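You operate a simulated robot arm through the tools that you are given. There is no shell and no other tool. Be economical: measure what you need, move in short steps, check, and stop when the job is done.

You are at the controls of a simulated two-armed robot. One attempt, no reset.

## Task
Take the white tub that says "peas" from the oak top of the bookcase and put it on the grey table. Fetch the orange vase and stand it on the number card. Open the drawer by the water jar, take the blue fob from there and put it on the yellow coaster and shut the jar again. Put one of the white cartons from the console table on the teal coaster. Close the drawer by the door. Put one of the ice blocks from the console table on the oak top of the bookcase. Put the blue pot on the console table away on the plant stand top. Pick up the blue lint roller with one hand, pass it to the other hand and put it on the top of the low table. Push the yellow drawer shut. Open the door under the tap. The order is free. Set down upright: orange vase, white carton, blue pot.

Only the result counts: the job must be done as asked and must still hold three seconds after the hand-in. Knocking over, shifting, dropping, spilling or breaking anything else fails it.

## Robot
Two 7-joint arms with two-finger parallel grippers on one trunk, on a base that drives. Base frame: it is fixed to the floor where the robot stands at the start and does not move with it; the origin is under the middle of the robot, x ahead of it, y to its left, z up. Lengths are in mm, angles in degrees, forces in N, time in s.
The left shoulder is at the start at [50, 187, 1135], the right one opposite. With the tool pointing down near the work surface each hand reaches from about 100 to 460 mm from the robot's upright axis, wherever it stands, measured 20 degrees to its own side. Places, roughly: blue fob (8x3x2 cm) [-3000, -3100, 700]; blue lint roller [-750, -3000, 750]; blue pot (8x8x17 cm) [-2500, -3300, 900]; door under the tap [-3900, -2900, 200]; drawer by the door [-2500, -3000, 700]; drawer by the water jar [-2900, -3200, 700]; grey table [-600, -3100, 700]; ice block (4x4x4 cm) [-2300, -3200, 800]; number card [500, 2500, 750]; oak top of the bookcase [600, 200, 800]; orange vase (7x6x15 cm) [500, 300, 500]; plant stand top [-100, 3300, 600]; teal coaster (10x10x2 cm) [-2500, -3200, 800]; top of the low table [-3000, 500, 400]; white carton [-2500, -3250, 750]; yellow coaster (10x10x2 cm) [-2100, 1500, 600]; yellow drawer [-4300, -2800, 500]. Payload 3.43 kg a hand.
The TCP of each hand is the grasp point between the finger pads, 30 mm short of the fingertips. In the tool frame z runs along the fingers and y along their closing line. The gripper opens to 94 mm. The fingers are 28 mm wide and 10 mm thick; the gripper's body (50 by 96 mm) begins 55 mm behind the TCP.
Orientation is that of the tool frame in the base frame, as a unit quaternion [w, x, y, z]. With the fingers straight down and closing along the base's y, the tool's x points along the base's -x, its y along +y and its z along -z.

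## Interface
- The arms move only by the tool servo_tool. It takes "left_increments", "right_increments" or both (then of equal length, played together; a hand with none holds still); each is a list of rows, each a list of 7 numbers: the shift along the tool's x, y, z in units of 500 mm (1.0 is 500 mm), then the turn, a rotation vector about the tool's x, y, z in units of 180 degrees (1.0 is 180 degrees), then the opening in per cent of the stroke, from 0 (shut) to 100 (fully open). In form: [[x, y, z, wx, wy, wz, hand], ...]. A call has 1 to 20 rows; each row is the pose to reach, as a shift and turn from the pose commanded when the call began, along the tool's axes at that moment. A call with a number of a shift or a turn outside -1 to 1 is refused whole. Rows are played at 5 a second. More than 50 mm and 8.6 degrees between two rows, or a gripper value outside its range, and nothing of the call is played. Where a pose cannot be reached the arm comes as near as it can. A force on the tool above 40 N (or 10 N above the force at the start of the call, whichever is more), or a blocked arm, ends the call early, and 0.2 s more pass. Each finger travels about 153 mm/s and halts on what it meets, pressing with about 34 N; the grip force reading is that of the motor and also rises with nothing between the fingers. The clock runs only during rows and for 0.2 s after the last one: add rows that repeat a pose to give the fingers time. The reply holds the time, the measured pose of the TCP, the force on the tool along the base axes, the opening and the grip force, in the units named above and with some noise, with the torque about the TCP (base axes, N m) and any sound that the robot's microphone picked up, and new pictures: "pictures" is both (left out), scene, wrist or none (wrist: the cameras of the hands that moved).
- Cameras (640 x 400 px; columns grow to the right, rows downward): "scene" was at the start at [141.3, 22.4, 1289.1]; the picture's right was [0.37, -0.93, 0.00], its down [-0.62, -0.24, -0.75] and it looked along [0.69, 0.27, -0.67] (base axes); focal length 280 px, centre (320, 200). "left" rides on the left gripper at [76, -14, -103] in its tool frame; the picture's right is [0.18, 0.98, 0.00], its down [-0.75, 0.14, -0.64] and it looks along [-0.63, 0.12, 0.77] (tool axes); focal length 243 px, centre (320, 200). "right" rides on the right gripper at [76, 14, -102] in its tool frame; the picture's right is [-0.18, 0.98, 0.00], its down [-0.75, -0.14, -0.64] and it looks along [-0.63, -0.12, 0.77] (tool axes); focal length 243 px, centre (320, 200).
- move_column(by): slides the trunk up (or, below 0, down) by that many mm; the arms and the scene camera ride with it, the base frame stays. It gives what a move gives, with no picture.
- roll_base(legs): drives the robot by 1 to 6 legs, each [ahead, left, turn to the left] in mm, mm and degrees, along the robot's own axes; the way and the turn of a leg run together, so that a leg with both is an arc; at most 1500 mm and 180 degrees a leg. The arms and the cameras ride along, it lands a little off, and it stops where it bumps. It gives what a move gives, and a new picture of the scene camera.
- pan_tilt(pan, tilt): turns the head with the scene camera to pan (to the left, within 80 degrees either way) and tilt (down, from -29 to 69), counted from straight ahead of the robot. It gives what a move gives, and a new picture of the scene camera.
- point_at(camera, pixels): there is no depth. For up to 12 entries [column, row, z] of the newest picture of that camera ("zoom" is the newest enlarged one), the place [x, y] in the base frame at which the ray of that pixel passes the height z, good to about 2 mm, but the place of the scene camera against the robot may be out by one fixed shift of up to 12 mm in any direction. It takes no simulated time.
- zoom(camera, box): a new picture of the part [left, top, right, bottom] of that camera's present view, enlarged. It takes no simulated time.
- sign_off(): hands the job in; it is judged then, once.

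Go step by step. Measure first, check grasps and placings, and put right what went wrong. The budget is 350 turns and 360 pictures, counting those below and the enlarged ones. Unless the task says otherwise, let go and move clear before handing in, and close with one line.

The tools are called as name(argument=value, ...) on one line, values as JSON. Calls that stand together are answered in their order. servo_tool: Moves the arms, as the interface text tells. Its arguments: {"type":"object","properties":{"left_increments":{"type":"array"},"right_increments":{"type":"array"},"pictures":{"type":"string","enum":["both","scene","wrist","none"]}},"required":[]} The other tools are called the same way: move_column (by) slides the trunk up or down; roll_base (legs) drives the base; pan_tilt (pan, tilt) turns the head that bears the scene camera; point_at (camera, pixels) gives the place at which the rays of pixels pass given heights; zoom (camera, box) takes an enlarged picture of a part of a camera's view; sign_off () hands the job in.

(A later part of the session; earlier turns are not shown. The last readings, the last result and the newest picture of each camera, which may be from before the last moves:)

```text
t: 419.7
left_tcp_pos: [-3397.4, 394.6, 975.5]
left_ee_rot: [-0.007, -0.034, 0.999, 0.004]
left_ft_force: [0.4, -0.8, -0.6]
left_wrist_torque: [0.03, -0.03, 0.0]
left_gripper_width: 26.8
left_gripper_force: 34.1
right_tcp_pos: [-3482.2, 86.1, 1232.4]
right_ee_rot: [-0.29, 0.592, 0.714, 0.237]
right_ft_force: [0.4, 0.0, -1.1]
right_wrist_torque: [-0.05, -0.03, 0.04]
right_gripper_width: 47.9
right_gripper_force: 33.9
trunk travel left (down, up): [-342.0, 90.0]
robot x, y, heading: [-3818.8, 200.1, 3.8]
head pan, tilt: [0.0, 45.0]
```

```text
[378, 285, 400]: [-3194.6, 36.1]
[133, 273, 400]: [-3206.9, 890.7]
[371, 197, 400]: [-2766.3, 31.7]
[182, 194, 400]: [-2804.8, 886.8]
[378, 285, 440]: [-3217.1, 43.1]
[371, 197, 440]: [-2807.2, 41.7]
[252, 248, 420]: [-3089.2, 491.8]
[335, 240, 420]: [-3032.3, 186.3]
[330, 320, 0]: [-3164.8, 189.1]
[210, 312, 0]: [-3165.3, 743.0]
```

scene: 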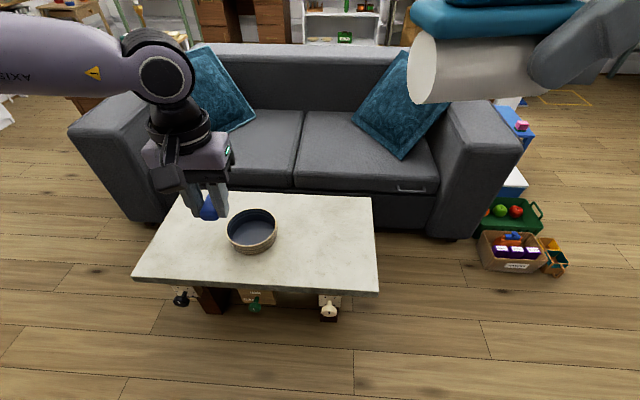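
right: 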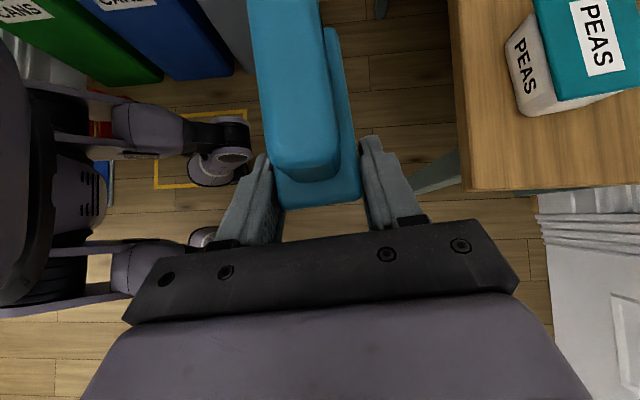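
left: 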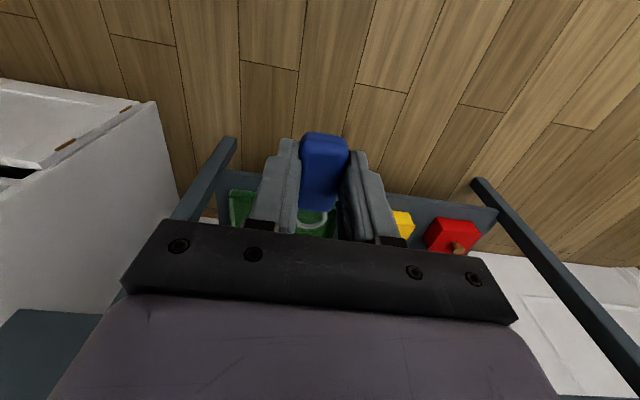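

Low table: x ≈−3215…−2800, y 40…880, z≈430. I'll set the roller near (−3085,180). Drive in and lower the column.

roll_base(legs=[[270, 140, -3.8]])

move_column(by=-320)

servo_tool(right_increments=[[0, 0, 0, 0, 0, 0, 30]], pictures="both")

```text
t: 421.7
left_tcp_pos: [-3150.6, 501.8, 976.7]
left_ee_rot: [-0.006, 0.0, 1.0, 0.005]
left_ft_force: [0.1, 0.4, -0.7]
left_wrist_torque: [0.03, 0.0, 0.01]
left_gripper_width: 26.9
left_gripper_force: 34.1
right_tcp_pos: [-3258.1, 200.3, 1233.6]
right_ee_rot: [-0.28, 0.618, 0.692, 0.246]
right_ft_force: [-1.0, 0.0, -0.5]
right_wrist_torque: [-0.01, 0.0, -0.01]
right_gripper_width: 47.7
right_gripper_force: 34.4
trunk travel left (down, up): [-342.0, 90.0]
robot x, y, heading: [-3586.0, 336.1, -0.3]
head pan, tilt: [0.0, 45.0]
stopped in leg 1: the robot was blocked; the commanded pose is now the measured one
```

scene: 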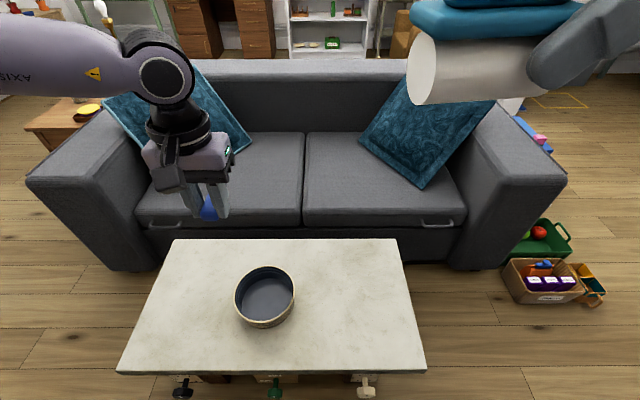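

```text
t: 424.9
left_tcp_pos: [-3150.7, 502.2, 656.4]
left_ee_rot: [-0.008, 0.001, 1.0, 0.004]
left_ft_force: [0.8, 0.6, -0.9]
left_wrist_torque: [0.05, -0.01, -0.01]
left_gripper_width: 26.7
left_gripper_force: 34.3
right_tcp_pos: [-3256.5, 199.6, 912.1]
right_ee_rot: [-0.281, 0.618, 0.692, 0.246]
right_ft_force: [0.7, 0.0, -1.2]
right_wrist_torque: [-0.04, 0.0, -0.02]
right_gripper_width: 47.7
right_gripper_force: 33.9
trunk travel left (down, up): [-22.0, 410.0]
robot x, y, heading: [-3587.0, 340.0, -0.4]
head pan, tilt: [0.0, 45.0]
```

```text
t: 425.2
left_tcp_pos: [-3151.1, 503.6, 656.1]
left_ee_rot: [-0.008, 0.001, 1.0, 0.005]
left_ft_force: [1.0, 0.4, -1.8]
left_wrist_torque: [0.0, 0.01, -0.02]
left_gripper_width: 26.7
left_gripper_force: 33.9
right_tcp_pos: [-3256.1, 199.9, 911.8]
right_ee_rot: [-0.281, 0.618, 0.691, 0.247]
right_ft_force: [-0.3, 0.5, 0.1]
right_wrist_torque: [-0.04, -0.02, 0.0]
right_gripper_width: 47.5
right_gripper_force: 34.7
trunk travel left (down, up): [-22.0, 410.0]
robot x, y, heading: [-3589.5, 334.3, -0.3]
head pan, tilt: [0.0, 45.0]
```

scene: 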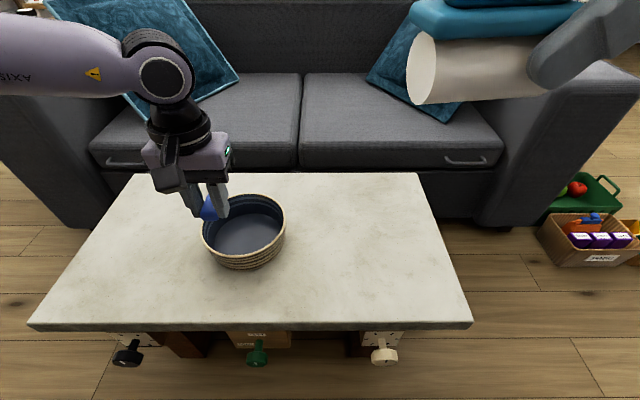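
right: 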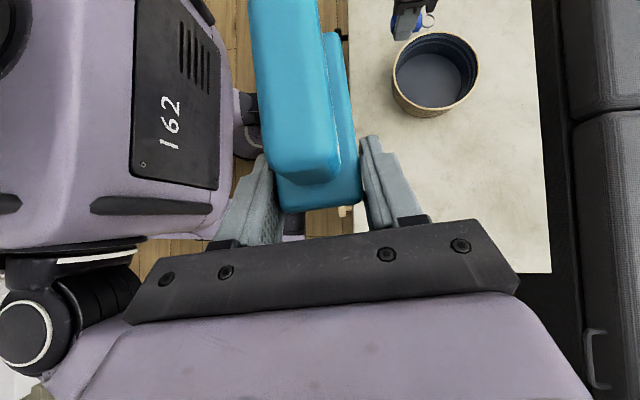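

Blocked lightly by the table's front; back off 20 mm. Then move the roller forward over the table and lower it toward (−3130,170).

roll_base(legs=[[-20, 0, 0]])

servo_tool(right_increments=[[-0.017, 0.071, -0.017, 0, 0, 0, 30], [-0.033, 0.142, -0.033, 0, 0, 0, 30], [-0.05, 0.212, -0.05, 0, 0, 0, 30], [-0.066, 0.283, -0.066, 0, 0, 0, 30], [-0.121, 0.284, -0.008, 0, 0, 0, 30], [-0.177, 0.284, 0.05, 0, 0, 0, 30], [-0.232, 0.285, 0.107, 0, 0, 0, 30], [-0.288, 0.286, 0.165, 0, 0, 0, 30], [-0.343, 0.286, 0.223, 0, 0, 0, 30], [-0.398, 0.287, 0.281, 0, 0, 0, 30], [-0.398, 0.287, 0.281, 0, 0, 0, 30]], pictures="both")

```text
t: 426.0
left_tcp_pos: [-3170.2, 502.8, 656.5]
left_ee_rot: [-0.008, 0.001, 1.0, 0.006]
left_ft_force: [0.6, 0.4, -0.4]
left_wrist_torque: [-0.02, 0.01, -0.03]
left_gripper_width: 26.7
left_gripper_force: 33.5
right_tcp_pos: [-3276.1, 199.6, 912.6]
right_ee_rot: [-0.281, 0.618, 0.692, 0.246]
right_ft_force: [0.4, 0.2, -1.2]
right_wrist_torque: [-0.03, 0.01, 0.02]
right_gripper_width: 47.8
right_gripper_force: 34.4
trunk travel left (down, up): [-22.0, 410.0]
robot x, y, heading: [-3607.4, 339.1, -0.3]
head pan, tilt: [0.0, 45.0]
```

scene: 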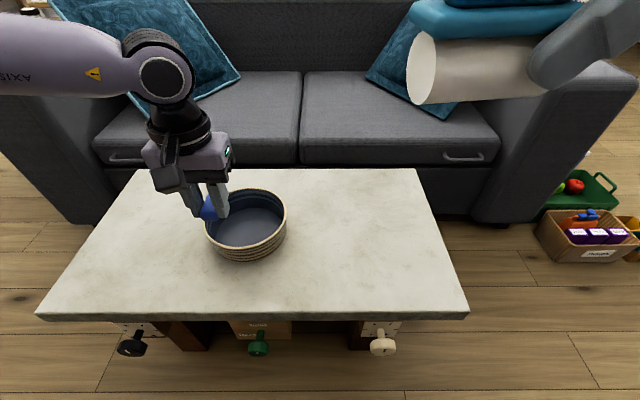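

```text
t: 428.4
left_tcp_pos: [-3169.8, 503.2, 656.1]
left_ee_rot: [-0.008, 0.0, 1.0, 0.005]
left_ft_force: [0.2, 1.3, 0.2]
left_wrist_torque: [-0.02, 0.0, -0.01]
left_gripper_width: 26.6
left_gripper_force: 34.0
right_tcp_pos: [-3129.4, 171.3, 672.4]
right_ee_rot: [-0.281, 0.618, 0.691, 0.248]
right_ft_force: [-0.5, 0.1, -1.1]
right_wrist_torque: [0.0, 0.0, 0.03]
right_gripper_width: 47.6
right_gripper_force: 33.4
trunk travel left (down, up): [-22.0, 410.0]
robot x, y, heading: [-3604.1, 336.9, -0.3]
head pan, tilt: [0.0, 45.0]
```

scene: 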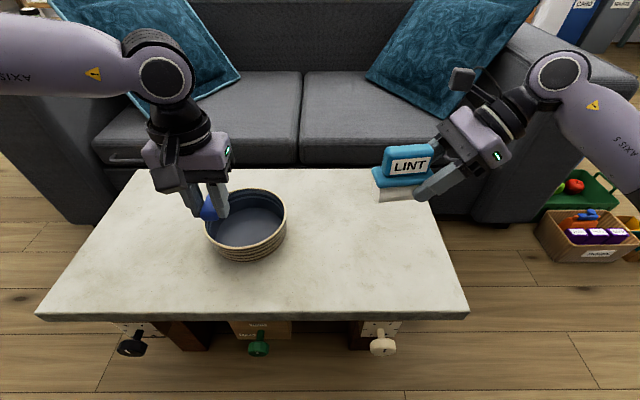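
right: 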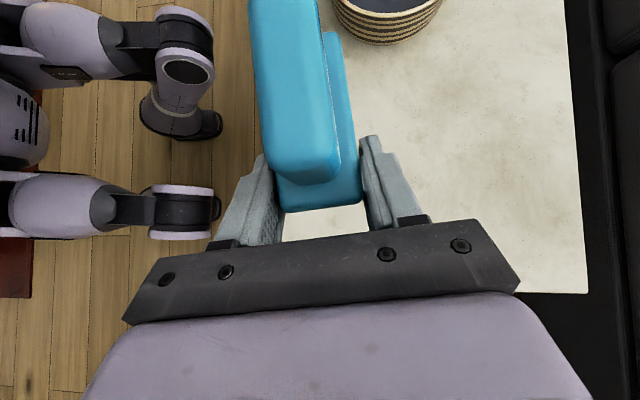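

point_at(camera="scene", pixels=[[468, 310, 430], [36, 312, 430], [418, 170, 430], [468, 310, 410], [468, 310, 450]])

point_at(camera="right", pixels=[[588, 292, 430], [565, 10, 430], [588, 292, 410], [588, 292, 450], [385, 42, 430]])

```text
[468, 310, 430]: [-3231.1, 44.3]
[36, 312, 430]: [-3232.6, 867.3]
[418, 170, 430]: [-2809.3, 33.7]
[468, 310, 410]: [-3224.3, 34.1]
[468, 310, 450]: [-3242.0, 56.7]
```

```text
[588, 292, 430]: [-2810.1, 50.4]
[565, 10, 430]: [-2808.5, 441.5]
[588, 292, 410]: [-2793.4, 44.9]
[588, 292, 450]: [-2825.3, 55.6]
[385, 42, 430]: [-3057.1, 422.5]
```

Table z≈430 confirmed; roller centre will be ~(−3130,212). Lower 180 mm, then creep.

servo_tool(right_increments=[[-0.05, 0.001, 0.052, 0, 0, 0, 30], [-0.1, 0.001, 0.104, 0, 0, 0, 30], [-0.15, 0.002, 0.156, 0, 0, 0, 30], [-0.2, 0.002, 0.208, 0, 0, 0, 30], [-0.249, 0.003, 0.26, 0, 0, 0, 30], [-0.249, 0.003, 0.26, 0, 0, 0, 30]], pictures="scene")

```text
t: 429.8
left_tcp_pos: [-3169.9, 503.5, 657.1]
left_ee_rot: [-0.008, 0.002, 1.0, 0.006]
left_ft_force: [-0.4, -0.4, -0.8]
left_wrist_torque: [0.01, 0.02, -0.01]
left_gripper_width: 26.8
left_gripper_force: 34.1
right_tcp_pos: [-3129.3, 171.5, 490.5]
right_ee_rot: [-0.28, 0.618, 0.692, 0.247]
right_ft_force: [-0.2, -0.3, -1.3]
right_wrist_torque: [-0.03, 0.03, -0.01]
right_gripper_width: 47.8
right_gripper_force: 33.5
trunk travel left (down, up): [-22.0, 410.0]
robot x, y, heading: [-3605.9, 333.7, -0.5]
head pan, tilt: [0.0, 45.0]
```

scene: 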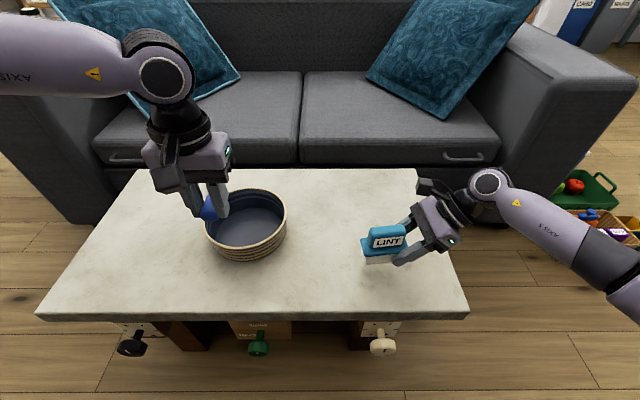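

servo_tool(right_increments=[[-0.007, 0, 0.007, 0, 0, 0, 30], [-0.014, 0, 0.0145, 0, 0, 0, 30], [-0.014, 0, 0.0145, 0, 0, 0, 30]], pictures="none")

servo_tool(right_increments=[[-0.0035, 0, 0.0036, 0, 0, 0, 30], [-0.007, 0, 0.0072, 0, 0, 0, 30], [-0.007, 0, 0.0072, 0, 0, 0, 30]], pictures="none")

servo_tool(right_increments=[[-0.0035, 0, 0.0036, 0, 0, 0, 30], [-0.007, 0, 0.0072, 0, 0, 0, 30], [-0.007, 0, 0.0072, 0, 0, 0, 30]], pictures="none")

```text
t: 430.6
left_tcp_pos: [-3170.3, 502.4, 655.2]
left_ee_rot: [-0.008, 0.001, 1.0, 0.006]
left_ft_force: [0.0, 0.3, -0.7]
left_wrist_torque: [-0.01, 0.02, 0.02]
left_gripper_width: 26.7
left_gripper_force: 33.9
right_tcp_pos: [-3128.3, 169.7, 481.9]
right_ee_rot: [-0.281, 0.618, 0.692, 0.246]
right_ft_force: [-0.1, -0.3, -1.1]
right_wrist_torque: [-0.04, -0.01, 0.0]
right_gripper_width: 47.5
right_gripper_force: 34.1
trunk travel left (down, up): [-22.0, 410.0]
robot x, y, heading: [-3606.7, 338.6, -0.2]
head pan, tilt: [0.0, 45.0]
```

```text
t: 431.4
left_tcp_pos: [-3168.9, 503.4, 655.9]
left_ee_rot: [-0.008, 0.001, 1.0, 0.005]
left_ft_force: [0.2, 0.1, -0.5]
left_wrist_torque: [-0.01, -0.01, 0.02]
left_gripper_width: 26.5
left_gripper_force: 33.9
right_tcp_pos: [-3129.6, 171.3, 476.3]
right_ee_rot: [-0.281, 0.618, 0.692, 0.246]
right_ft_force: [-0.3, -0.3, -1.0]
right_wrist_torque: [0.0, 0.01, -0.02]
right_gripper_width: 47.5
right_gripper_force: 34.3
trunk travel left (down, up): [-22.0, 410.0]
robot x, y, heading: [-3606.3, 337.7, -0.3]
head pan, tilt: [0.0, 45.0]
```

```text
t: 432.2
left_tcp_pos: [-3170.5, 503.9, 657.0]
left_ee_rot: [-0.008, 0.0, 1.0, 0.005]
left_ft_force: [0.4, -0.3, -0.4]
left_wrist_torque: [0.03, 0.0, -0.02]
left_gripper_width: 26.8
left_gripper_force: 34.1
right_tcp_pos: [-3130.7, 170.8, 472.5]
right_ee_rot: [-0.281, 0.618, 0.692, 0.246]
right_ft_force: [-0.9, 0.4, -1.1]
right_wrist_torque: [-0.03, 0.04, 0.01]
right_gripper_width: 47.7
right_gripper_force: 33.6
trunk travel left (down, up): [-22.0, 410.0]
robot x, y, heading: [-3601.3, 333.5, -0.5]
head pan, tilt: [0.0, 45.0]
```

servo_tool(right_increments=[[-0.0028, 0, 0.0029, 0, 0, 0, 30], [-0.0056, 0, 0.0058, 0, 0, 0, 30], [-0.0056, 0, 0.0058, 0, 0, 0, 30]], pictures="none")

servo_tool(right_increments=[[-0.0028, 0, 0.0029, 0, 0, 0, 30], [-0.0056, 0, 0.0058, 0, 0, 0, 30], [-0.0056, 0, 0.0058, 0, 0, 0, 30]], pictures="scene")

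```text
t: 433.0
left_tcp_pos: [-3169.7, 503.8, 656.9]
left_ee_rot: [-0.008, 0.001, 1.0, 0.006]
left_ft_force: [0.2, -0.1, -0.8]
left_wrist_torque: [-0.01, 0.04, 0.05]
left_gripper_width: 26.8
left_gripper_force: 34.1
right_tcp_pos: [-3129.3, 172.2, 470.8]
right_ee_rot: [-0.281, 0.617, 0.691, 0.249]
right_ft_force: [-3.1, -2.2, 10.2]
right_wrist_torque: [0.7, -0.02, 0.14]
right_gripper_width: 47.5
right_gripper_force: 34.0
trunk travel left (down, up): [-22.0, 410.0]
robot x, y, heading: [-3609.1, 339.3, -0.3]
head pan, tilt: [0.0, 45.0]
```

```text
t: 433.8
left_tcp_pos: [-3170.3, 504.3, 657.6]
left_ee_rot: [-0.006, 0.001, 1.0, 0.005]
left_ft_force: [-0.1, 0.4, 0.3]
left_wrist_torque: [-0.02, -0.03, -0.01]
left_gripper_width: 26.4
left_gripper_force: 34.2
right_tcp_pos: [-3129.9, 170.8, 469.0]
right_ee_rot: [-0.28, 0.616, 0.692, 0.25]
right_ft_force: [-0.5, -2.3, 27.3]
right_wrist_torque: [0.17, 0.02, 0.05]
right_gripper_width: 47.6
right_gripper_force: 34.4
trunk travel left (down, up): [-22.0, 410.0]
robot x, y, heading: [-3608.7, 339.8, -0.1]
head pan, tilt: [0.0, 45.0]
```

scene: 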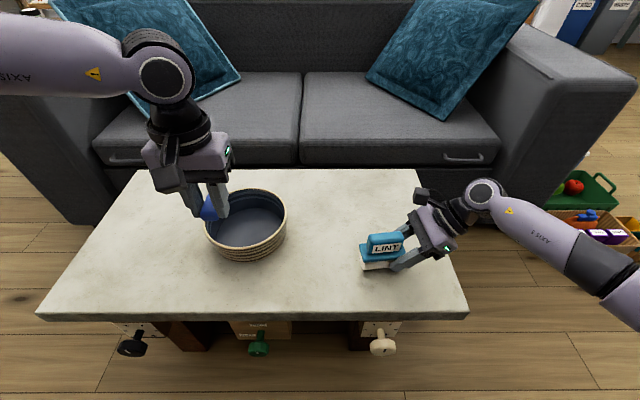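

Contact (27 N). Open and withdraw along the fingers.

servo_tool(right_increments=[[0, 0, 0, 0, 0, 0, 55], [0, 0, 0, 0, 0, 0, 75], [0, 0, 0, 0, 0, 0, 75], [0, 0, -0.06, 0, 0, 0, 75], [0, 0, -0.14, 0, 0, 0, 75], [0, 0, -0.22, 0, 0, 0, 75], [0.08, 0, -0.3, 0, 0, 0, 75], [0.16, 0, -0.36, 0, 0, 0, 75], [0.16, 0, -0.36, 0, 0, 0, 75]], pictures="both")

```text
refused: row 7 steps farther than a row can; nothing moved
```

servo_tool(right_increments=[[0, 0, 0, 0, 0, 0, 55], [0, 0, 0, 0, 0, 0, 75], [0, 0, 0, 0, 0, 0, 75], [0, 0, -0.06, 0, 0, 0, 75], [0, 0, -0.14, 0, 0, 0, 75], [0, 0, -0.22, 0, 0, 0, 75], [0.06, 0, -0.28, 0, 0, 0, 75], [0.12, 0, -0.34, 0, 0, 0, 75], [0.12, 0, -0.34, 0, 0, 0, 75]], pictures="both")

```text
t: 435.8
left_tcp_pos: [-3169.7, 502.3, 655.9]
left_ee_rot: [-0.008, 0.001, 1.0, 0.005]
left_ft_force: [0.3, -0.3, 0.4]
left_wrist_torque: [0.01, 0.02, -0.01]
left_gripper_width: 26.5
left_gripper_force: 34.2
right_tcp_pos: [-3121.3, 95.4, 625.0]
right_ee_rot: [-0.28, 0.619, 0.691, 0.246]
right_ft_force: [0.2, 0.2, 0.0]
right_wrist_torque: [0.01, -0.01, 0.04]
right_gripper_width: 70.5
right_gripper_force: 0.0
trunk travel left (down, up): [-22.0, 410.0]
robot x, y, heading: [-3604.6, 333.5, -0.1]
head pan, tilt: [0.0, 45.0]
```

scene: 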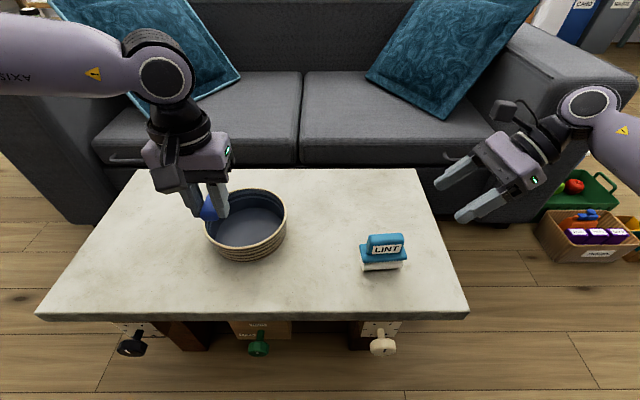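
right: 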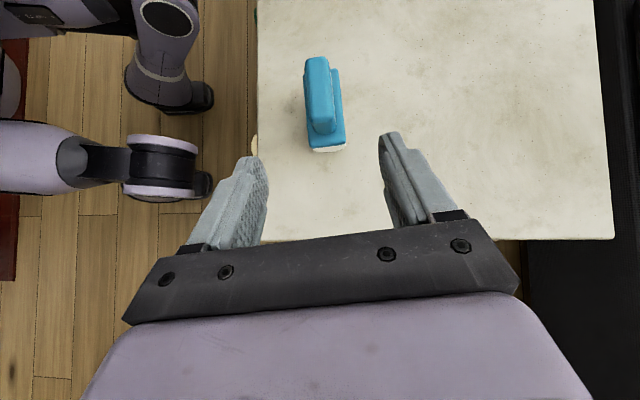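

Roller is on the low table. Now to the yellow coaster: drive around north of the sofa.

move_column(by=300)

roll_base(legs=[[-130, 0, 0], [0, 1000, 0], [700, 750, 0], [650, 100, 0], [0, 0, -90]])

pan_tilt(pan=10, tilt=45)

```text
t: 438.8
left_tcp_pos: [-3170.5, 503.7, 955.8]
left_ee_rot: [-0.008, 0.001, 1.0, 0.005]
left_ft_force: [-0.3, 0.6, -0.8]
left_wrist_torque: [0.01, -0.02, 0.01]
left_gripper_width: 26.7
left_gripper_force: 33.9
right_tcp_pos: [-3120.6, 95.4, 925.1]
right_ee_rot: [-0.281, 0.618, 0.692, 0.246]
right_ft_force: [-0.3, 0.4, 0.1]
right_wrist_torque: [-0.03, 0.02, 0.05]
right_gripper_width: 70.8
right_gripper_force: 0.0
trunk travel left (down, up): [-322.0, 110.0]
robot x, y, heading: [-3608.5, 337.8, -0.6]
head pan, tilt: [0.0, 45.0]
```

```text
t: 449.1
left_tcp_pos: [-2692.6, 2228.1, 956.9]
left_ee_rot: [-0.008, -0.018, 1.0, 0.005]
left_ft_force: [-0.1, -0.4, -0.4]
left_wrist_torque: [0.03, 0.0, 0.01]
left_gripper_width: 26.6
left_gripper_force: 33.8
right_tcp_pos: [-2628.9, 1822.3, 925.3]
right_ee_rot: [-0.286, 0.604, 0.703, 0.241]
right_ft_force: [-0.1, 0.4, 0.5]
right_wrist_torque: [0.02, -0.04, -0.05]
right_gripper_width: 70.3
right_gripper_force: 0.1
trunk travel left (down, up): [-322.0, 110.0]
robot x, y, heading: [-3124.2, 2045.3, 2.1]
head pan, tilt: [0.0, 45.0]
stopped in leg 3: the robot was blocked; the commanded pose is now the measured one
```

scene: 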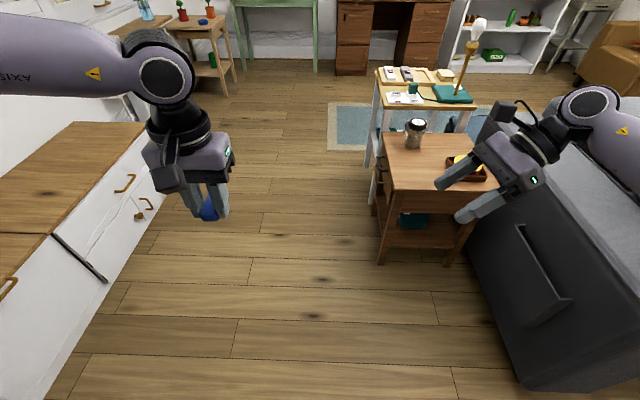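

```text
t: 449.9
left_tcp_pos: [-2691.9, 2228.1, 957.2]
left_ee_rot: [-0.007, -0.018, 1.0, 0.005]
left_ft_force: [0.7, 0.4, -0.4]
left_wrist_torque: [-0.01, -0.01, 0.01]
left_gripper_width: 26.6
left_gripper_force: 34.5
right_tcp_pos: [-2628.8, 1821.9, 926.4]
right_ee_rot: [-0.285, 0.605, 0.704, 0.241]
right_ft_force: [-0.5, 0.0, -0.2]
right_wrist_torque: [0.0, 0.0, -0.01]
right_gripper_width: 70.4
right_gripper_force: 0.1
trunk travel left (down, up): [-322.0, 110.0]
robot x, y, heading: [-3119.9, 2046.3, 2.4]
head pan, tilt: [10.0, 45.0]
```

scene: 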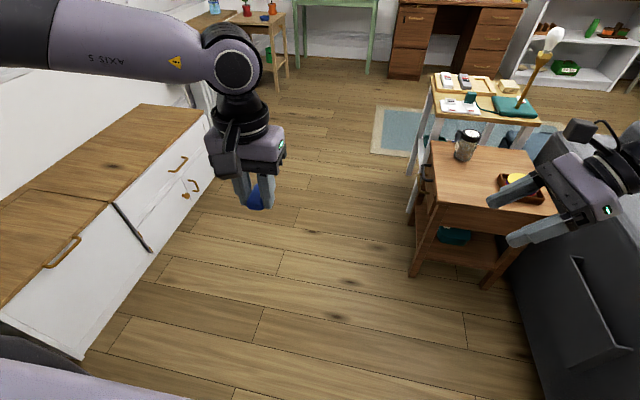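

Side table visible with the yellow coaster in a wooden tray at (518,187) and a jar at (466,145). Measure.

zoom(camera="scene", box=[390, 100, 630, 250])

point_at(camera="scene", pixels=[[518, 180, 550], [518, 180, 600], [518, 180, 500], [411, 272, 0], [486, 286, 0], [436, 206, 500], [436, 206, 550], [557, 215, 550], [432, 142, 550], [530, 385, 0], [570, 260, 600]])

```text
2.67 times, centred on (510, 175) of scene
```

zoom: 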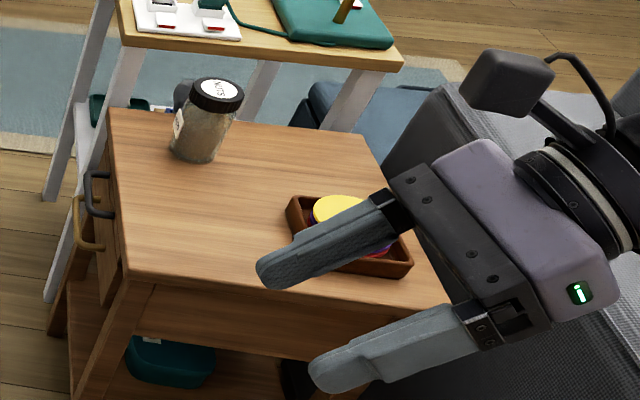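

```text
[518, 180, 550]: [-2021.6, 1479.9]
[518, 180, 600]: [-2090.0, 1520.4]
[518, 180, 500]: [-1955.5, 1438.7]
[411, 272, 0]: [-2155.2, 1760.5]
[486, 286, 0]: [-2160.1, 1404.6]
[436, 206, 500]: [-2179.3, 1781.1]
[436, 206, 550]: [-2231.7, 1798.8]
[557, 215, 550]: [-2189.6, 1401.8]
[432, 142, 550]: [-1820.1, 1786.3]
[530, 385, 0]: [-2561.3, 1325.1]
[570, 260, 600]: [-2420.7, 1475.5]
```

Coaster top ≈(−2093,1515,605). I'll approach from the north-west with heading −33°. First retract and raise the right hand, then drive.

servo_tool(right_increments=[[0.035, -0.05, -0.036, 0, 0, 0, 60], [0.07, -0.1, -0.072, 0, 0, 0, 60], [0.105, -0.15, -0.108, 0, 0, 0, 60], [0.14, -0.2, -0.145, 0, 0, 0, 60], [0.175, -0.25, -0.181, 0, 0, 0, 60], [0.208, -0.3, -0.217, 0, 0, 0, 60], [0.208, -0.3, -0.217, 0, 0, 0, 60]], pictures="none")

roll_base(legs=[[525, -400, 0], [0, 0, -35.4]])

pan_tilt(pan=15, tilt=45)

```text
t: 451.5
left_tcp_pos: [-2692.8, 2228.5, 956.3]
left_ee_rot: [-0.008, -0.018, 1.0, 0.005]
left_ft_force: [-0.1, -0.8, 0.0]
left_wrist_torque: [0.0, -0.01, 0.0]
left_gripper_width: 26.5
left_gripper_force: 34.2
right_tcp_pos: [-2773.8, 1799.2, 1074.1]
right_ee_rot: [-0.285, 0.605, 0.704, 0.241]
right_ft_force: [-0.1, 0.0, -0.3]
right_wrist_torque: [-0.01, 0.0, 0.02]
right_gripper_width: 56.3
right_gripper_force: 0.0
trunk travel left (down, up): [-322.0, 110.0]
robot x, y, heading: [-3118.8, 2044.5, 1.9]
head pan, tilt: [10.0, 45.0]
```

```text
t: 455.2
left_tcp_pos: [-2155.6, 1896.5, 956.2]
left_ee_rot: [-0.009, -0.016, 1.0, 0.005]
left_ft_force: [0.4, -0.5, -0.6]
left_wrist_torque: [0.01, 0.01, 0.01]
left_gripper_width: 26.4
left_gripper_force: 34.1
right_tcp_pos: [-2238.8, 1468.9, 1074.4]
right_ee_rot: [-0.285, 0.606, 0.702, 0.242]
right_ft_force: [0.2, 0.8, -0.6]
right_wrist_torque: [-0.01, -0.03, 0.02]
right_gripper_width: 56.5
right_gripper_force: 0.1
trunk travel left (down, up): [-322.0, 110.0]
robot x, y, heading: [-2583.8, 1715.0, 1.9]
head pan, tilt: [10.0, 45.0]
stopped in leg 1: the robot was blocked; the commanded pose is now the measured one
```

scene: 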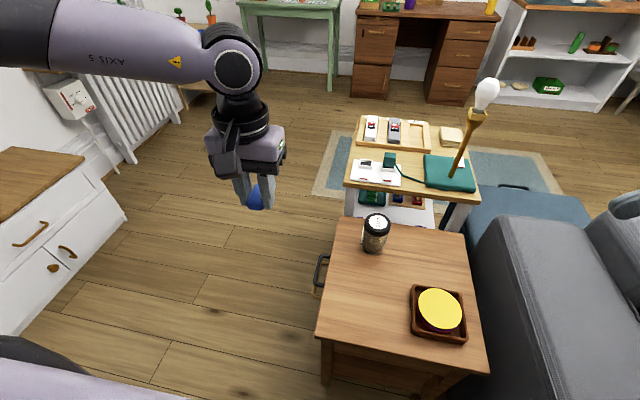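

```text
t: 455.8
left_tcp_pos: [-2155.4, 1896.9, 956.2]
left_ee_rot: [-0.008, -0.017, 1.0, 0.005]
left_ft_force: [-0.4, 0.1, 0.2]
left_wrist_torque: [-0.07, -0.02, 0.03]
left_gripper_width: 26.6
left_gripper_force: 34.0
right_tcp_pos: [-2239.0, 1468.4, 1073.4]
right_ee_rot: [-0.285, 0.606, 0.702, 0.242]
right_ft_force: [-0.7, 1.0, -0.1]
right_wrist_torque: [-0.02, -0.01, 0.0]
right_gripper_width: 56.3
right_gripper_force: 0.0
trunk travel left (down, up): [-322.0, 110.0]
robot x, y, heading: [-2585.2, 1711.9, 1.7]
head pan, tilt: [15.0, 45.0]
```

scene: 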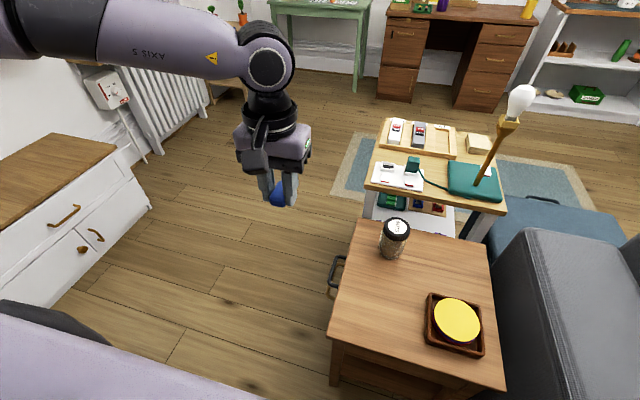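

point_at(camera="scene", pixels=[[456, 320, 605], [456, 320, 590], [456, 320, 620], [348, 222, 575], [495, 253, 575], [335, 342, 575], [505, 390, 575], [390, 255, 575]])

```text
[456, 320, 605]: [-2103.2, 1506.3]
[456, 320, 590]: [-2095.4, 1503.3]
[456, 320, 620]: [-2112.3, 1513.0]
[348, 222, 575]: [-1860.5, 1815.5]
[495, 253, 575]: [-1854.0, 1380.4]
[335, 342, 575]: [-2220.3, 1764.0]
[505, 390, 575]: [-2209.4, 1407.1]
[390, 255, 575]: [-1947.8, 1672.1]
```

roll_base(legs=[[0, 15, 0], [50, 0, 0], [0, 0, -46.7]])

move_column(by=-180)

servo_tool(left_increments=[[0, 0, 0, 0, 0, 0, 15]], pictures="both")

```text
t: 459.2
left_tcp_pos: [-2106.2, 1552.2, 955.9]
left_ee_rot: [-0.005, 0.372, 0.928, 0.008]
left_ft_force: [-0.6, -0.2, -0.3]
left_wrist_torque: [-0.01, -0.04, -0.01]
left_gripper_width: 26.8
left_gripper_force: 33.7
right_tcp_pos: [-2470.0, 1312.3, 1073.9]
right_ee_rot: [-0.169, 0.83, 0.413, 0.333]
right_ft_force: [-0.4, -0.2, 1.1]
right_wrist_torque: [0.04, 0.02, 0.01]
right_gripper_width: 56.4
right_gripper_force: 0.0
trunk travel left (down, up): [-322.0, 110.0]
robot x, y, heading: [-2537.8, 1733.7, -43.7]
head pan, tilt: [15.0, 45.0]
```

scene: 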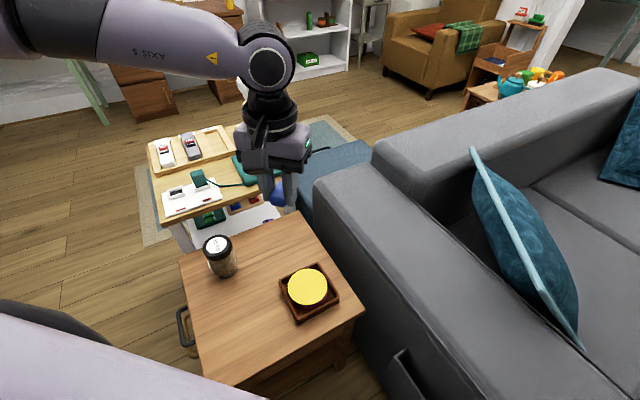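

```text
t: 461.2
left_tcp_pos: [-2106.5, 1552.9, 776.6]
left_ee_rot: [-0.006, 0.372, 0.928, 0.008]
left_ft_force: [-0.5, 0.8, -0.3]
left_wrist_torque: [0.01, -0.02, 0.0]
left_gripper_width: 26.8
left_gripper_force: 34.0
right_tcp_pos: [-2470.8, 1312.2, 894.1]
right_ee_rot: [-0.169, 0.83, 0.413, 0.334]
right_ft_force: [-0.4, 0.1, 0.2]
right_wrist_torque: [0.01, 0.02, -0.01]
right_gripper_width: 56.2
right_gripper_force: 0.0
trunk travel left (down, up): [-142.0, 290.0]
robot x, y, heading: [-2534.4, 1731.1, -43.6]
head pan, tilt: [15.0, 45.0]
```

```text
t: 461.6
left_tcp_pos: [-2106.4, 1552.8, 777.0]
left_ee_rot: [-0.005, 0.373, 0.928, 0.008]
left_ft_force: [-0.4, -0.3, -1.3]
left_wrist_torque: [-0.03, 0.02, 0.0]
left_gripper_width: 26.6
left_gripper_force: 33.8
right_tcp_pos: [-2470.3, 1311.6, 894.1]
right_ee_rot: [-0.17, 0.83, 0.413, 0.333]
right_ft_force: [0.0, 0.1, 0.4]
right_wrist_torque: [0.04, 0.0, 0.03]
right_gripper_width: 56.3
right_gripper_force: 0.0
trunk travel left (down, up): [-142.0, 290.0]
robot x, y, heading: [-2534.1, 1732.1, -44.0]
head pan, tilt: [15.0, 45.0]
```

scene: 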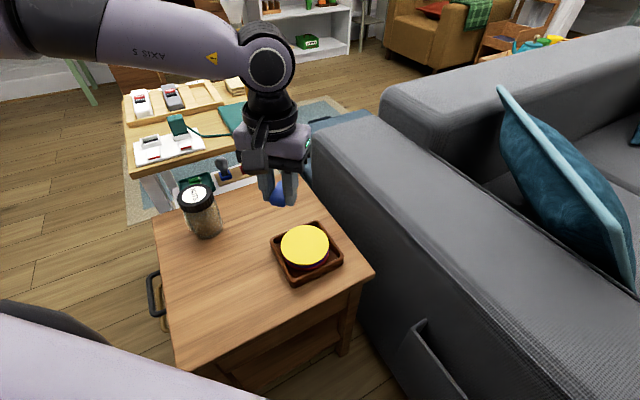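
left: 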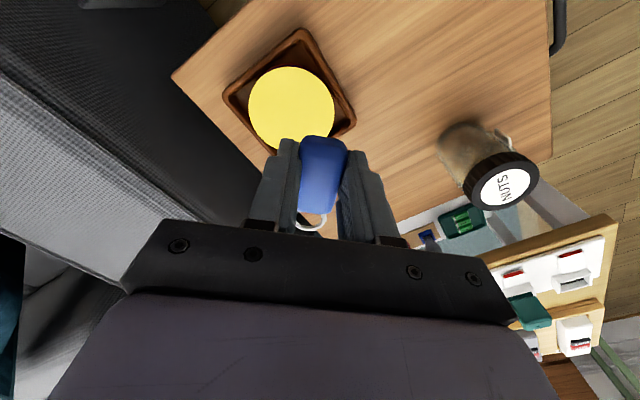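

point_at(camera="left", pixels=[[291, 110, 590], [291, 110, 605], [291, 110, 620], [291, 110, 640], [248, 105, 605], [335, 112, 605]])

point_at(camera="scene", pixels=[[305, 247, 590], [305, 247, 605], [305, 247, 620], [305, 247, 640]])

```text
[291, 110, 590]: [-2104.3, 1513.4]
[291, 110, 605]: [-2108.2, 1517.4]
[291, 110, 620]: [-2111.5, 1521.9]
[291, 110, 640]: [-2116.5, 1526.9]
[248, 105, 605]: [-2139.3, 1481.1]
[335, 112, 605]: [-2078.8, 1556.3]
```

```text
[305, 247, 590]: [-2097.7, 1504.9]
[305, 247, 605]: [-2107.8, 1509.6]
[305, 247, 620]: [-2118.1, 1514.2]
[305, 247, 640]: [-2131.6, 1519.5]
```

Coaster centre ≈(−2107,1515), z≈603. Move over it and lower to TCP z≈648.

servo_tool(left_increments=[[-0.026, -0.028, 0, 0, 0, 0, 15], [-0.052, -0.056, 0.04, 0, 0, 0, 15], [-0.052, -0.056, 0.12, 0, 0, 0, 15], [-0.052, -0.056, 0.2, 0, 0, 0, 15], [-0.052, -0.056, 0.256, 0, 0, 0, 15], [-0.052, -0.056, 0.256, 0, 0, 0, 15]], pictures="both")

```text
t: 463.0
left_tcp_pos: [-2099.5, 1576.9, 686.0]
left_ee_rot: [-0.006, 0.371, 0.928, 0.007]
left_ft_force: [0.0, -0.4, 0.3]
left_wrist_torque: [0.02, 0.01, 0.02]
left_gripper_width: 26.9
left_gripper_force: 34.4
left hand out of reach, approached as far as the arm can: row 1, 2, 3, 4, 5, 6
right_tcp_pos: [-2471.7, 1311.7, 894.6]
right_ee_rot: [-0.169, 0.83, 0.413, 0.334]
right_ft_force: [-0.4, 0.1, 0.4]
right_wrist_torque: [-0.01, 0.04, 0.0]
right_gripper_width: 56.1
right_gripper_force: 0.0
trunk travel left (down, up): [-142.0, 290.0]
robot x, y, heading: [-2536.6, 1735.1, -44.0]
head pan, tilt: [15.0, 45.0]
```

scene: 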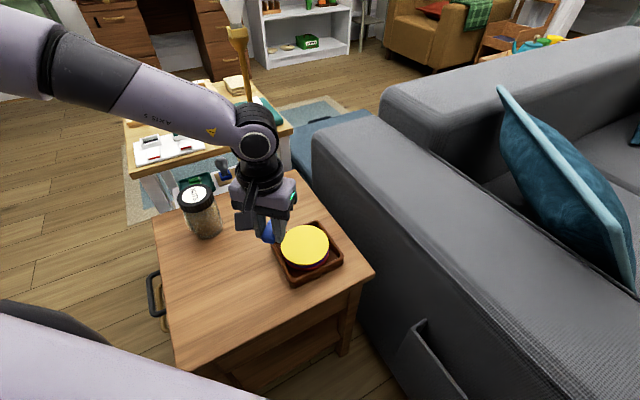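
left: 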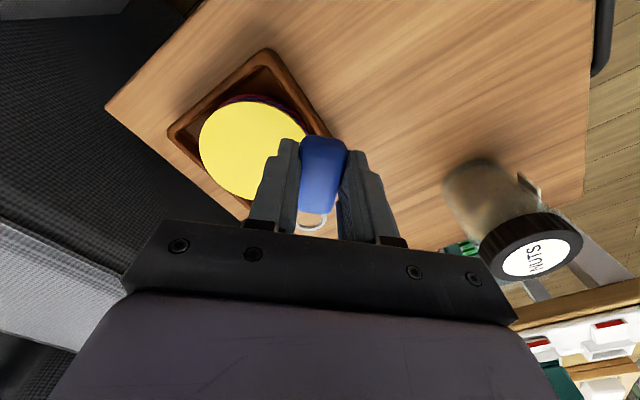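

Out of reach at this column height. Raise the hand, lower the column 110, and turn the base 7° further right.

servo_tool(left_increments=[[0, 0, -0.09, 0, 0, 0, 15], [0, 0, -0.18, 0, 0, 0, 15], [0, 0, -0.24, 0, 0, 0, 15], [0, 0, -0.24, 0, 0, 0, 15]], pictures="none")

move_column(by=-110)

roll_base(legs=[[0, 0, -8]])

servo_tool(left_increments=[[0, 0, 0, 0, 0, 0, 15]], pictures="wrist")

```text
t: 464.0
left_tcp_pos: [-2095.9, 1577.8, 804.6]
left_ee_rot: [-0.005, 0.372, 0.928, 0.008]
left_ft_force: [1.4, 0.3, 0.2]
left_wrist_torque: [-0.01, -0.03, -0.04]
left_gripper_width: 26.9
left_gripper_force: 34.0
right_tcp_pos: [-2471.7, 1311.6, 894.1]
right_ee_rot: [-0.17, 0.83, 0.413, 0.333]
right_ft_force: [0.3, 0.8, 0.7]
right_wrist_torque: [-0.01, -0.01, -0.02]
right_gripper_width: 56.6
right_gripper_force: 0.2
trunk travel left (down, up): [-142.0, 290.0]
robot x, y, heading: [-2532.6, 1730.5, -43.9]
head pan, tilt: [15.0, 45.0]
```

```text
t: 465.4
left_tcp_pos: [-2094.4, 1577.0, 695.4]
left_ee_rot: [-0.005, 0.372, 0.928, 0.008]
left_ft_force: [0.7, 0.4, 0.2]
left_wrist_torque: [0.01, 0.03, -0.02]
left_gripper_width: 26.7
left_gripper_force: 33.8
right_tcp_pos: [-2470.9, 1312.7, 783.6]
right_ee_rot: [-0.17, 0.83, 0.413, 0.333]
right_ft_force: [0.1, -0.4, 0.5]
right_wrist_torque: [-0.02, -0.01, 0.03]
right_gripper_width: 56.2
right_gripper_force: 0.0
trunk travel left (down, up): [-32.0, 400.0]
robot x, y, heading: [-2532.1, 1729.0, -43.6]
head pan, tilt: [15.0, 45.0]
```

```text
t: 466.4
left_tcp_pos: [-2121.0, 1517.5, 694.9]
left_ee_rot: [-0.005, 0.435, 0.9, 0.009]
left_ft_force: [-0.8, -0.2, 0.5]
left_wrist_torque: [-0.04, 0.01, -0.02]
left_gripper_width: 26.8
left_gripper_force: 34.6
right_tcp_pos: [-2528.3, 1307.3, 783.1]
right_ee_rot: [-0.146, 0.857, 0.355, 0.344]
right_ft_force: [-0.1, -0.3, -0.6]
right_wrist_torque: [0.03, 0.01, -0.01]
right_gripper_width: 56.3
right_gripper_force: 0.1
trunk travel left (down, up): [-32.0, 400.0]
robot x, y, heading: [-2537.6, 1732.4, -51.5]
head pan, tilt: [15.0, 45.0]
```

scene: 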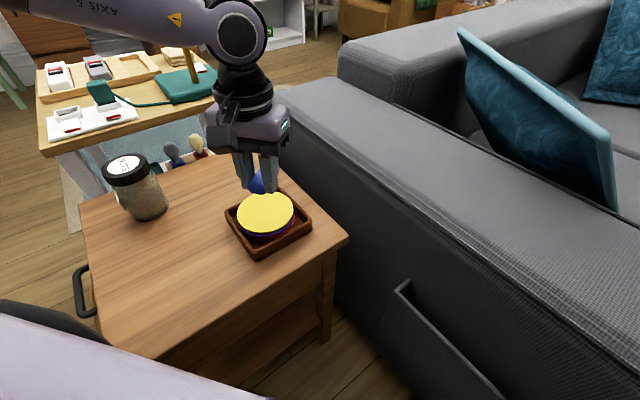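

```text
t: 466.8
left_tcp_pos: [-2120.3, 1517.5, 694.9]
left_ee_rot: [-0.005, 0.435, 0.9, 0.008]
left_ft_force: [0.2, 0.3, 0.0]
left_wrist_torque: [0.01, 0.02, -0.05]
left_gripper_width: 26.6
left_gripper_force: 34.0
right_tcp_pos: [-2529.5, 1307.6, 784.3]
right_ee_rot: [-0.147, 0.857, 0.356, 0.344]
right_ft_force: [-0.3, 0.2, 0.3]
right_wrist_torque: [0.01, -0.01, 0.05]
right_gripper_width: 56.4
right_gripper_force: 0.0
trunk travel left (down, up): [-32.0, 400.0]
robot x, y, heading: [-2533.1, 1731.1, -51.5]
head pan, tilt: [15.0, 45.0]
```

left: 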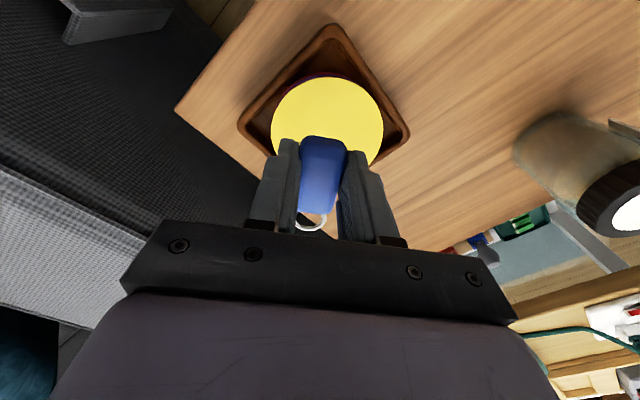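

point_at(camera="left", pixels=[[327, 128, 603], [271, 118, 603], [383, 128, 603], [327, 76, 603]])

```text
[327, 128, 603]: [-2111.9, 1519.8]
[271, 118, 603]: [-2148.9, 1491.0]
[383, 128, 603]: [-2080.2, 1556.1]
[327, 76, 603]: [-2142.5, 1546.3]
```

servo_tool(left_increments=[[-0.004, 0.015, 0.04, 0, 0, 0, 15], [-0.004, 0.015, 0.08, 0, 0, 0, 15], [-0.004, 0.015, 0.1, 0, 0, 0, 15], [-0.004, 0.015, 0.1, 0, 0, 0, 15]], pictures="wrist")

```text
t: 467.8
left_tcp_pos: [-2112.2, 1522.1, 643.8]
left_ee_rot: [-0.005, 0.435, 0.9, 0.008]
left_ft_force: [-0.2, -0.2, 0.6]
left_wrist_torque: [0.05, -0.01, -0.01]
left_gripper_width: 26.5
left_gripper_force: 33.8
right_tcp_pos: [-2528.8, 1306.2, 784.4]
right_ee_rot: [-0.146, 0.857, 0.355, 0.344]
right_ft_force: [-0.5, -0.6, -0.9]
right_wrist_torque: [-0.04, 0.0, -0.02]
right_gripper_width: 56.3
right_gripper_force: 0.0
trunk travel left (down, up): [-32.0, 400.0]
robot x, y, heading: [-2536.3, 1733.7, -51.6]
head pan, tilt: [15.0, 45.0]
```

left: 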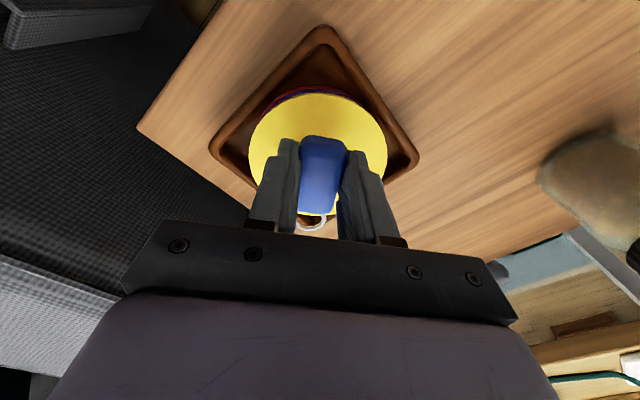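

Well centred. Creep down until contact.

servo_tool(left_increments=[[0, 0, 0.005, 0, 0, 0, 15], [0, 0, 0.01, 0, 0, 0, 15], [0, 0, 0.01, 0, 0, 0, 15]], pictures="none")

servo_tool(left_increments=[[0, 0, 0.004, 0, 0, 0, 15], [0, 0, 0.008, 0, 0, 0, 15], [0, 0, 0.008, 0, 0, 0, 15]], pictures="none")

servo_tool(left_increments=[[0, 0, 0.003, 0, 0, 0, 15], [0, 0, 0.006, 0, 0, 0, 15], [0, 0, 0.006, 0, 0, 0, 15]], pictures="none")

```text
t: 468.6
left_tcp_pos: [-2114.1, 1523.2, 640.1]
left_ee_rot: [-0.005, 0.435, 0.9, 0.008]
left_ft_force: [0.3, 1.1, -0.1]
left_wrist_torque: [-0.01, 0.01, 0.01]
left_gripper_width: 26.5
left_gripper_force: 34.0
right_tcp_pos: [-2528.4, 1307.2, 784.4]
right_ee_rot: [-0.146, 0.857, 0.355, 0.344]
right_ft_force: [0.7, -0.7, -0.5]
right_wrist_torque: [-0.02, -0.01, -0.03]
right_gripper_width: 56.2
right_gripper_force: 0.0
trunk travel left (down, up): [-32.0, 400.0]
robot x, y, heading: [-2537.1, 1731.8, -51.8]
head pan, tilt: [15.0, 45.0]
```

```text
t: 469.4
left_tcp_pos: [-2114.0, 1522.3, 635.4]
left_ee_rot: [-0.004, 0.434, 0.901, 0.008]
left_ft_force: [-0.6, -0.1, -0.3]
left_wrist_torque: [-0.01, -0.01, 0.02]
left_gripper_width: 26.7
left_gripper_force: 33.6
right_tcp_pos: [-2528.5, 1306.5, 783.5]
right_ee_rot: [-0.147, 0.857, 0.355, 0.344]
right_ft_force: [-0.1, 0.2, 0.6]
right_wrist_torque: [0.0, 0.01, -0.03]
right_gripper_width: 56.3
right_gripper_force: 0.1
trunk travel left (down, up): [-32.0, 400.0]
robot x, y, heading: [-2535.8, 1734.6, -51.5]
head pan, tilt: [15.0, 45.0]
```

```text
t: 470.2
left_tcp_pos: [-2114.8, 1522.3, 632.6]
left_ee_rot: [-0.004, 0.436, 0.9, 0.008]
left_ft_force: [-0.1, -0.9, -0.6]
left_wrist_torque: [-0.03, -0.04, -0.01]
left_gripper_width: 26.6
left_gripper_force: 33.6
right_tcp_pos: [-2529.3, 1306.9, 783.3]
right_ee_rot: [-0.147, 0.857, 0.356, 0.343]
right_ft_force: [0.2, 0.0, 0.4]
right_wrist_torque: [0.0, 0.03, 0.01]
right_gripper_width: 56.2
right_gripper_force: 0.0
trunk travel left (down, up): [-32.0, 400.0]
robot x, y, heading: [-2538.0, 1736.0, -51.8]
head pan, tilt: [15.0, 45.0]
```

servo_tool(left_increments=[[0, 0, 0.004, 0, 0, 0, 15], [0, 0, 0.008, 0, 0, 0, 15], [0, 0, 0.008, 0, 0, 0, 15]], pictures="none")

servo_tool(left_increments=[[0, 0, 0.003, 0, 0, 0, 15], [0, 0, 0.006, 0, 0, 0, 15], [0, 0, 0.006, 0, 0, 0, 15]], pictures="wrist")

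```text
t: 471.0
left_tcp_pos: [-2113.6, 1521.2, 628.3]
left_ee_rot: [-0.005, 0.435, 0.9, 0.008]
left_ft_force: [0.7, 0.1, 0.4]
left_wrist_torque: [0.0, -0.06, -0.01]
left_gripper_width: 26.8
left_gripper_force: 34.0
right_tcp_pos: [-2529.6, 1307.4, 784.2]
right_ee_rot: [-0.146, 0.857, 0.355, 0.344]
right_ft_force: [-0.3, -0.6, -0.3]
right_wrist_torque: [0.03, 0.01, 0.0]
right_gripper_width: 56.4
right_gripper_force: 0.0
trunk travel left (down, up): [-32.0, 400.0]
robot x, y, heading: [-2536.0, 1729.6, -51.6]
head pan, tilt: [15.0, 45.0]
```

```text
t: 471.8
left_tcp_pos: [-2112.5, 1522.8, 627.2]
left_ee_rot: [-0.004, 0.435, 0.9, 0.008]
left_ft_force: [0.8, -0.7, -0.3]
left_wrist_torque: [0.03, 0.02, -0.01]
left_gripper_width: 26.7
left_gripper_force: 34.3
right_tcp_pos: [-2530.4, 1306.2, 785.1]
right_ee_rot: [-0.146, 0.857, 0.355, 0.344]
right_ft_force: [0.6, 0.0, 0.2]
right_wrist_torque: [-0.02, 0.03, -0.02]
right_gripper_width: 56.3
right_gripper_force: 0.1
trunk travel left (down, up): [-32.0, 400.0]
robot x, y, heading: [-2537.2, 1731.4, -51.7]
head pan, tilt: [15.0, 45.0]
```

left: 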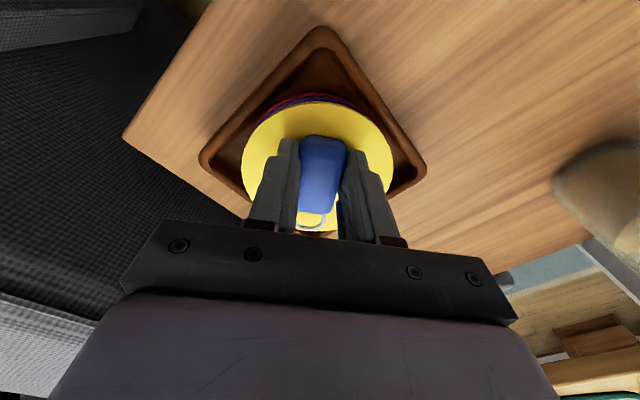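

servo_tool(left_increments=[[0, 0, 0.004, 0, 0, 0, 15], [0, 0, 0.008, 0, 0, 0, 15], [0, 0, 0.008, 0, 0, 0, 15]], pictures="none")

servo_tool(left_increments=[[0, 0, 0.003, 0, 0, 0, 15], [0, 0, 0.006, 0, 0, 0, 15], [0, 0, 0.006, 0, 0, 0, 15]], pictures="none")

```text
t: 472.6
left_tcp_pos: [-2114.1, 1522.2, 624.9]
left_ee_rot: [-0.003, 0.434, 0.901, 0.007]
left_ft_force: [1.2, 0.0, 14.5]
left_wrist_torque: [-0.26, -0.22, 0.05]
left_gripper_width: 26.7
left_gripper_force: 34.0
right_tcp_pos: [-2529.5, 1307.4, 783.6]
right_ee_rot: [-0.145, 0.857, 0.355, 0.345]
right_ft_force: [-0.1, -0.2, -0.4]
right_wrist_torque: [-0.01, 0.02, 0.02]
right_gripper_width: 56.3
right_gripper_force: 0.2
trunk travel left (down, up): [-32.0, 400.0]
robot x, y, heading: [-2538.7, 1733.4, -51.9]
head pan, tilt: [15.0, 45.0]
```

```text
t: 473.4
left_tcp_pos: [-2113.9, 1523.0, 624.2]
left_ee_rot: [-0.001, 0.435, 0.9, 0.005]
left_ft_force: [0.4, 1.9, 36.0]
left_wrist_torque: [-0.37, -0.19, 0.03]
left_gripper_width: 26.7
left_gripper_force: 34.4
right_tcp_pos: [-2530.4, 1306.5, 786.4]
right_ee_rot: [-0.145, 0.856, 0.357, 0.344]
right_ft_force: [-0.6, 0.0, 0.2]
right_wrist_torque: [0.05, 0.03, 0.0]
right_gripper_width: 56.4
right_gripper_force: 0.2
trunk travel left (down, up): [-32.0, 400.0]
robot x, y, heading: [-2533.1, 1730.2, -51.6]
head pan, tilt: [15.0, 45.0]
```

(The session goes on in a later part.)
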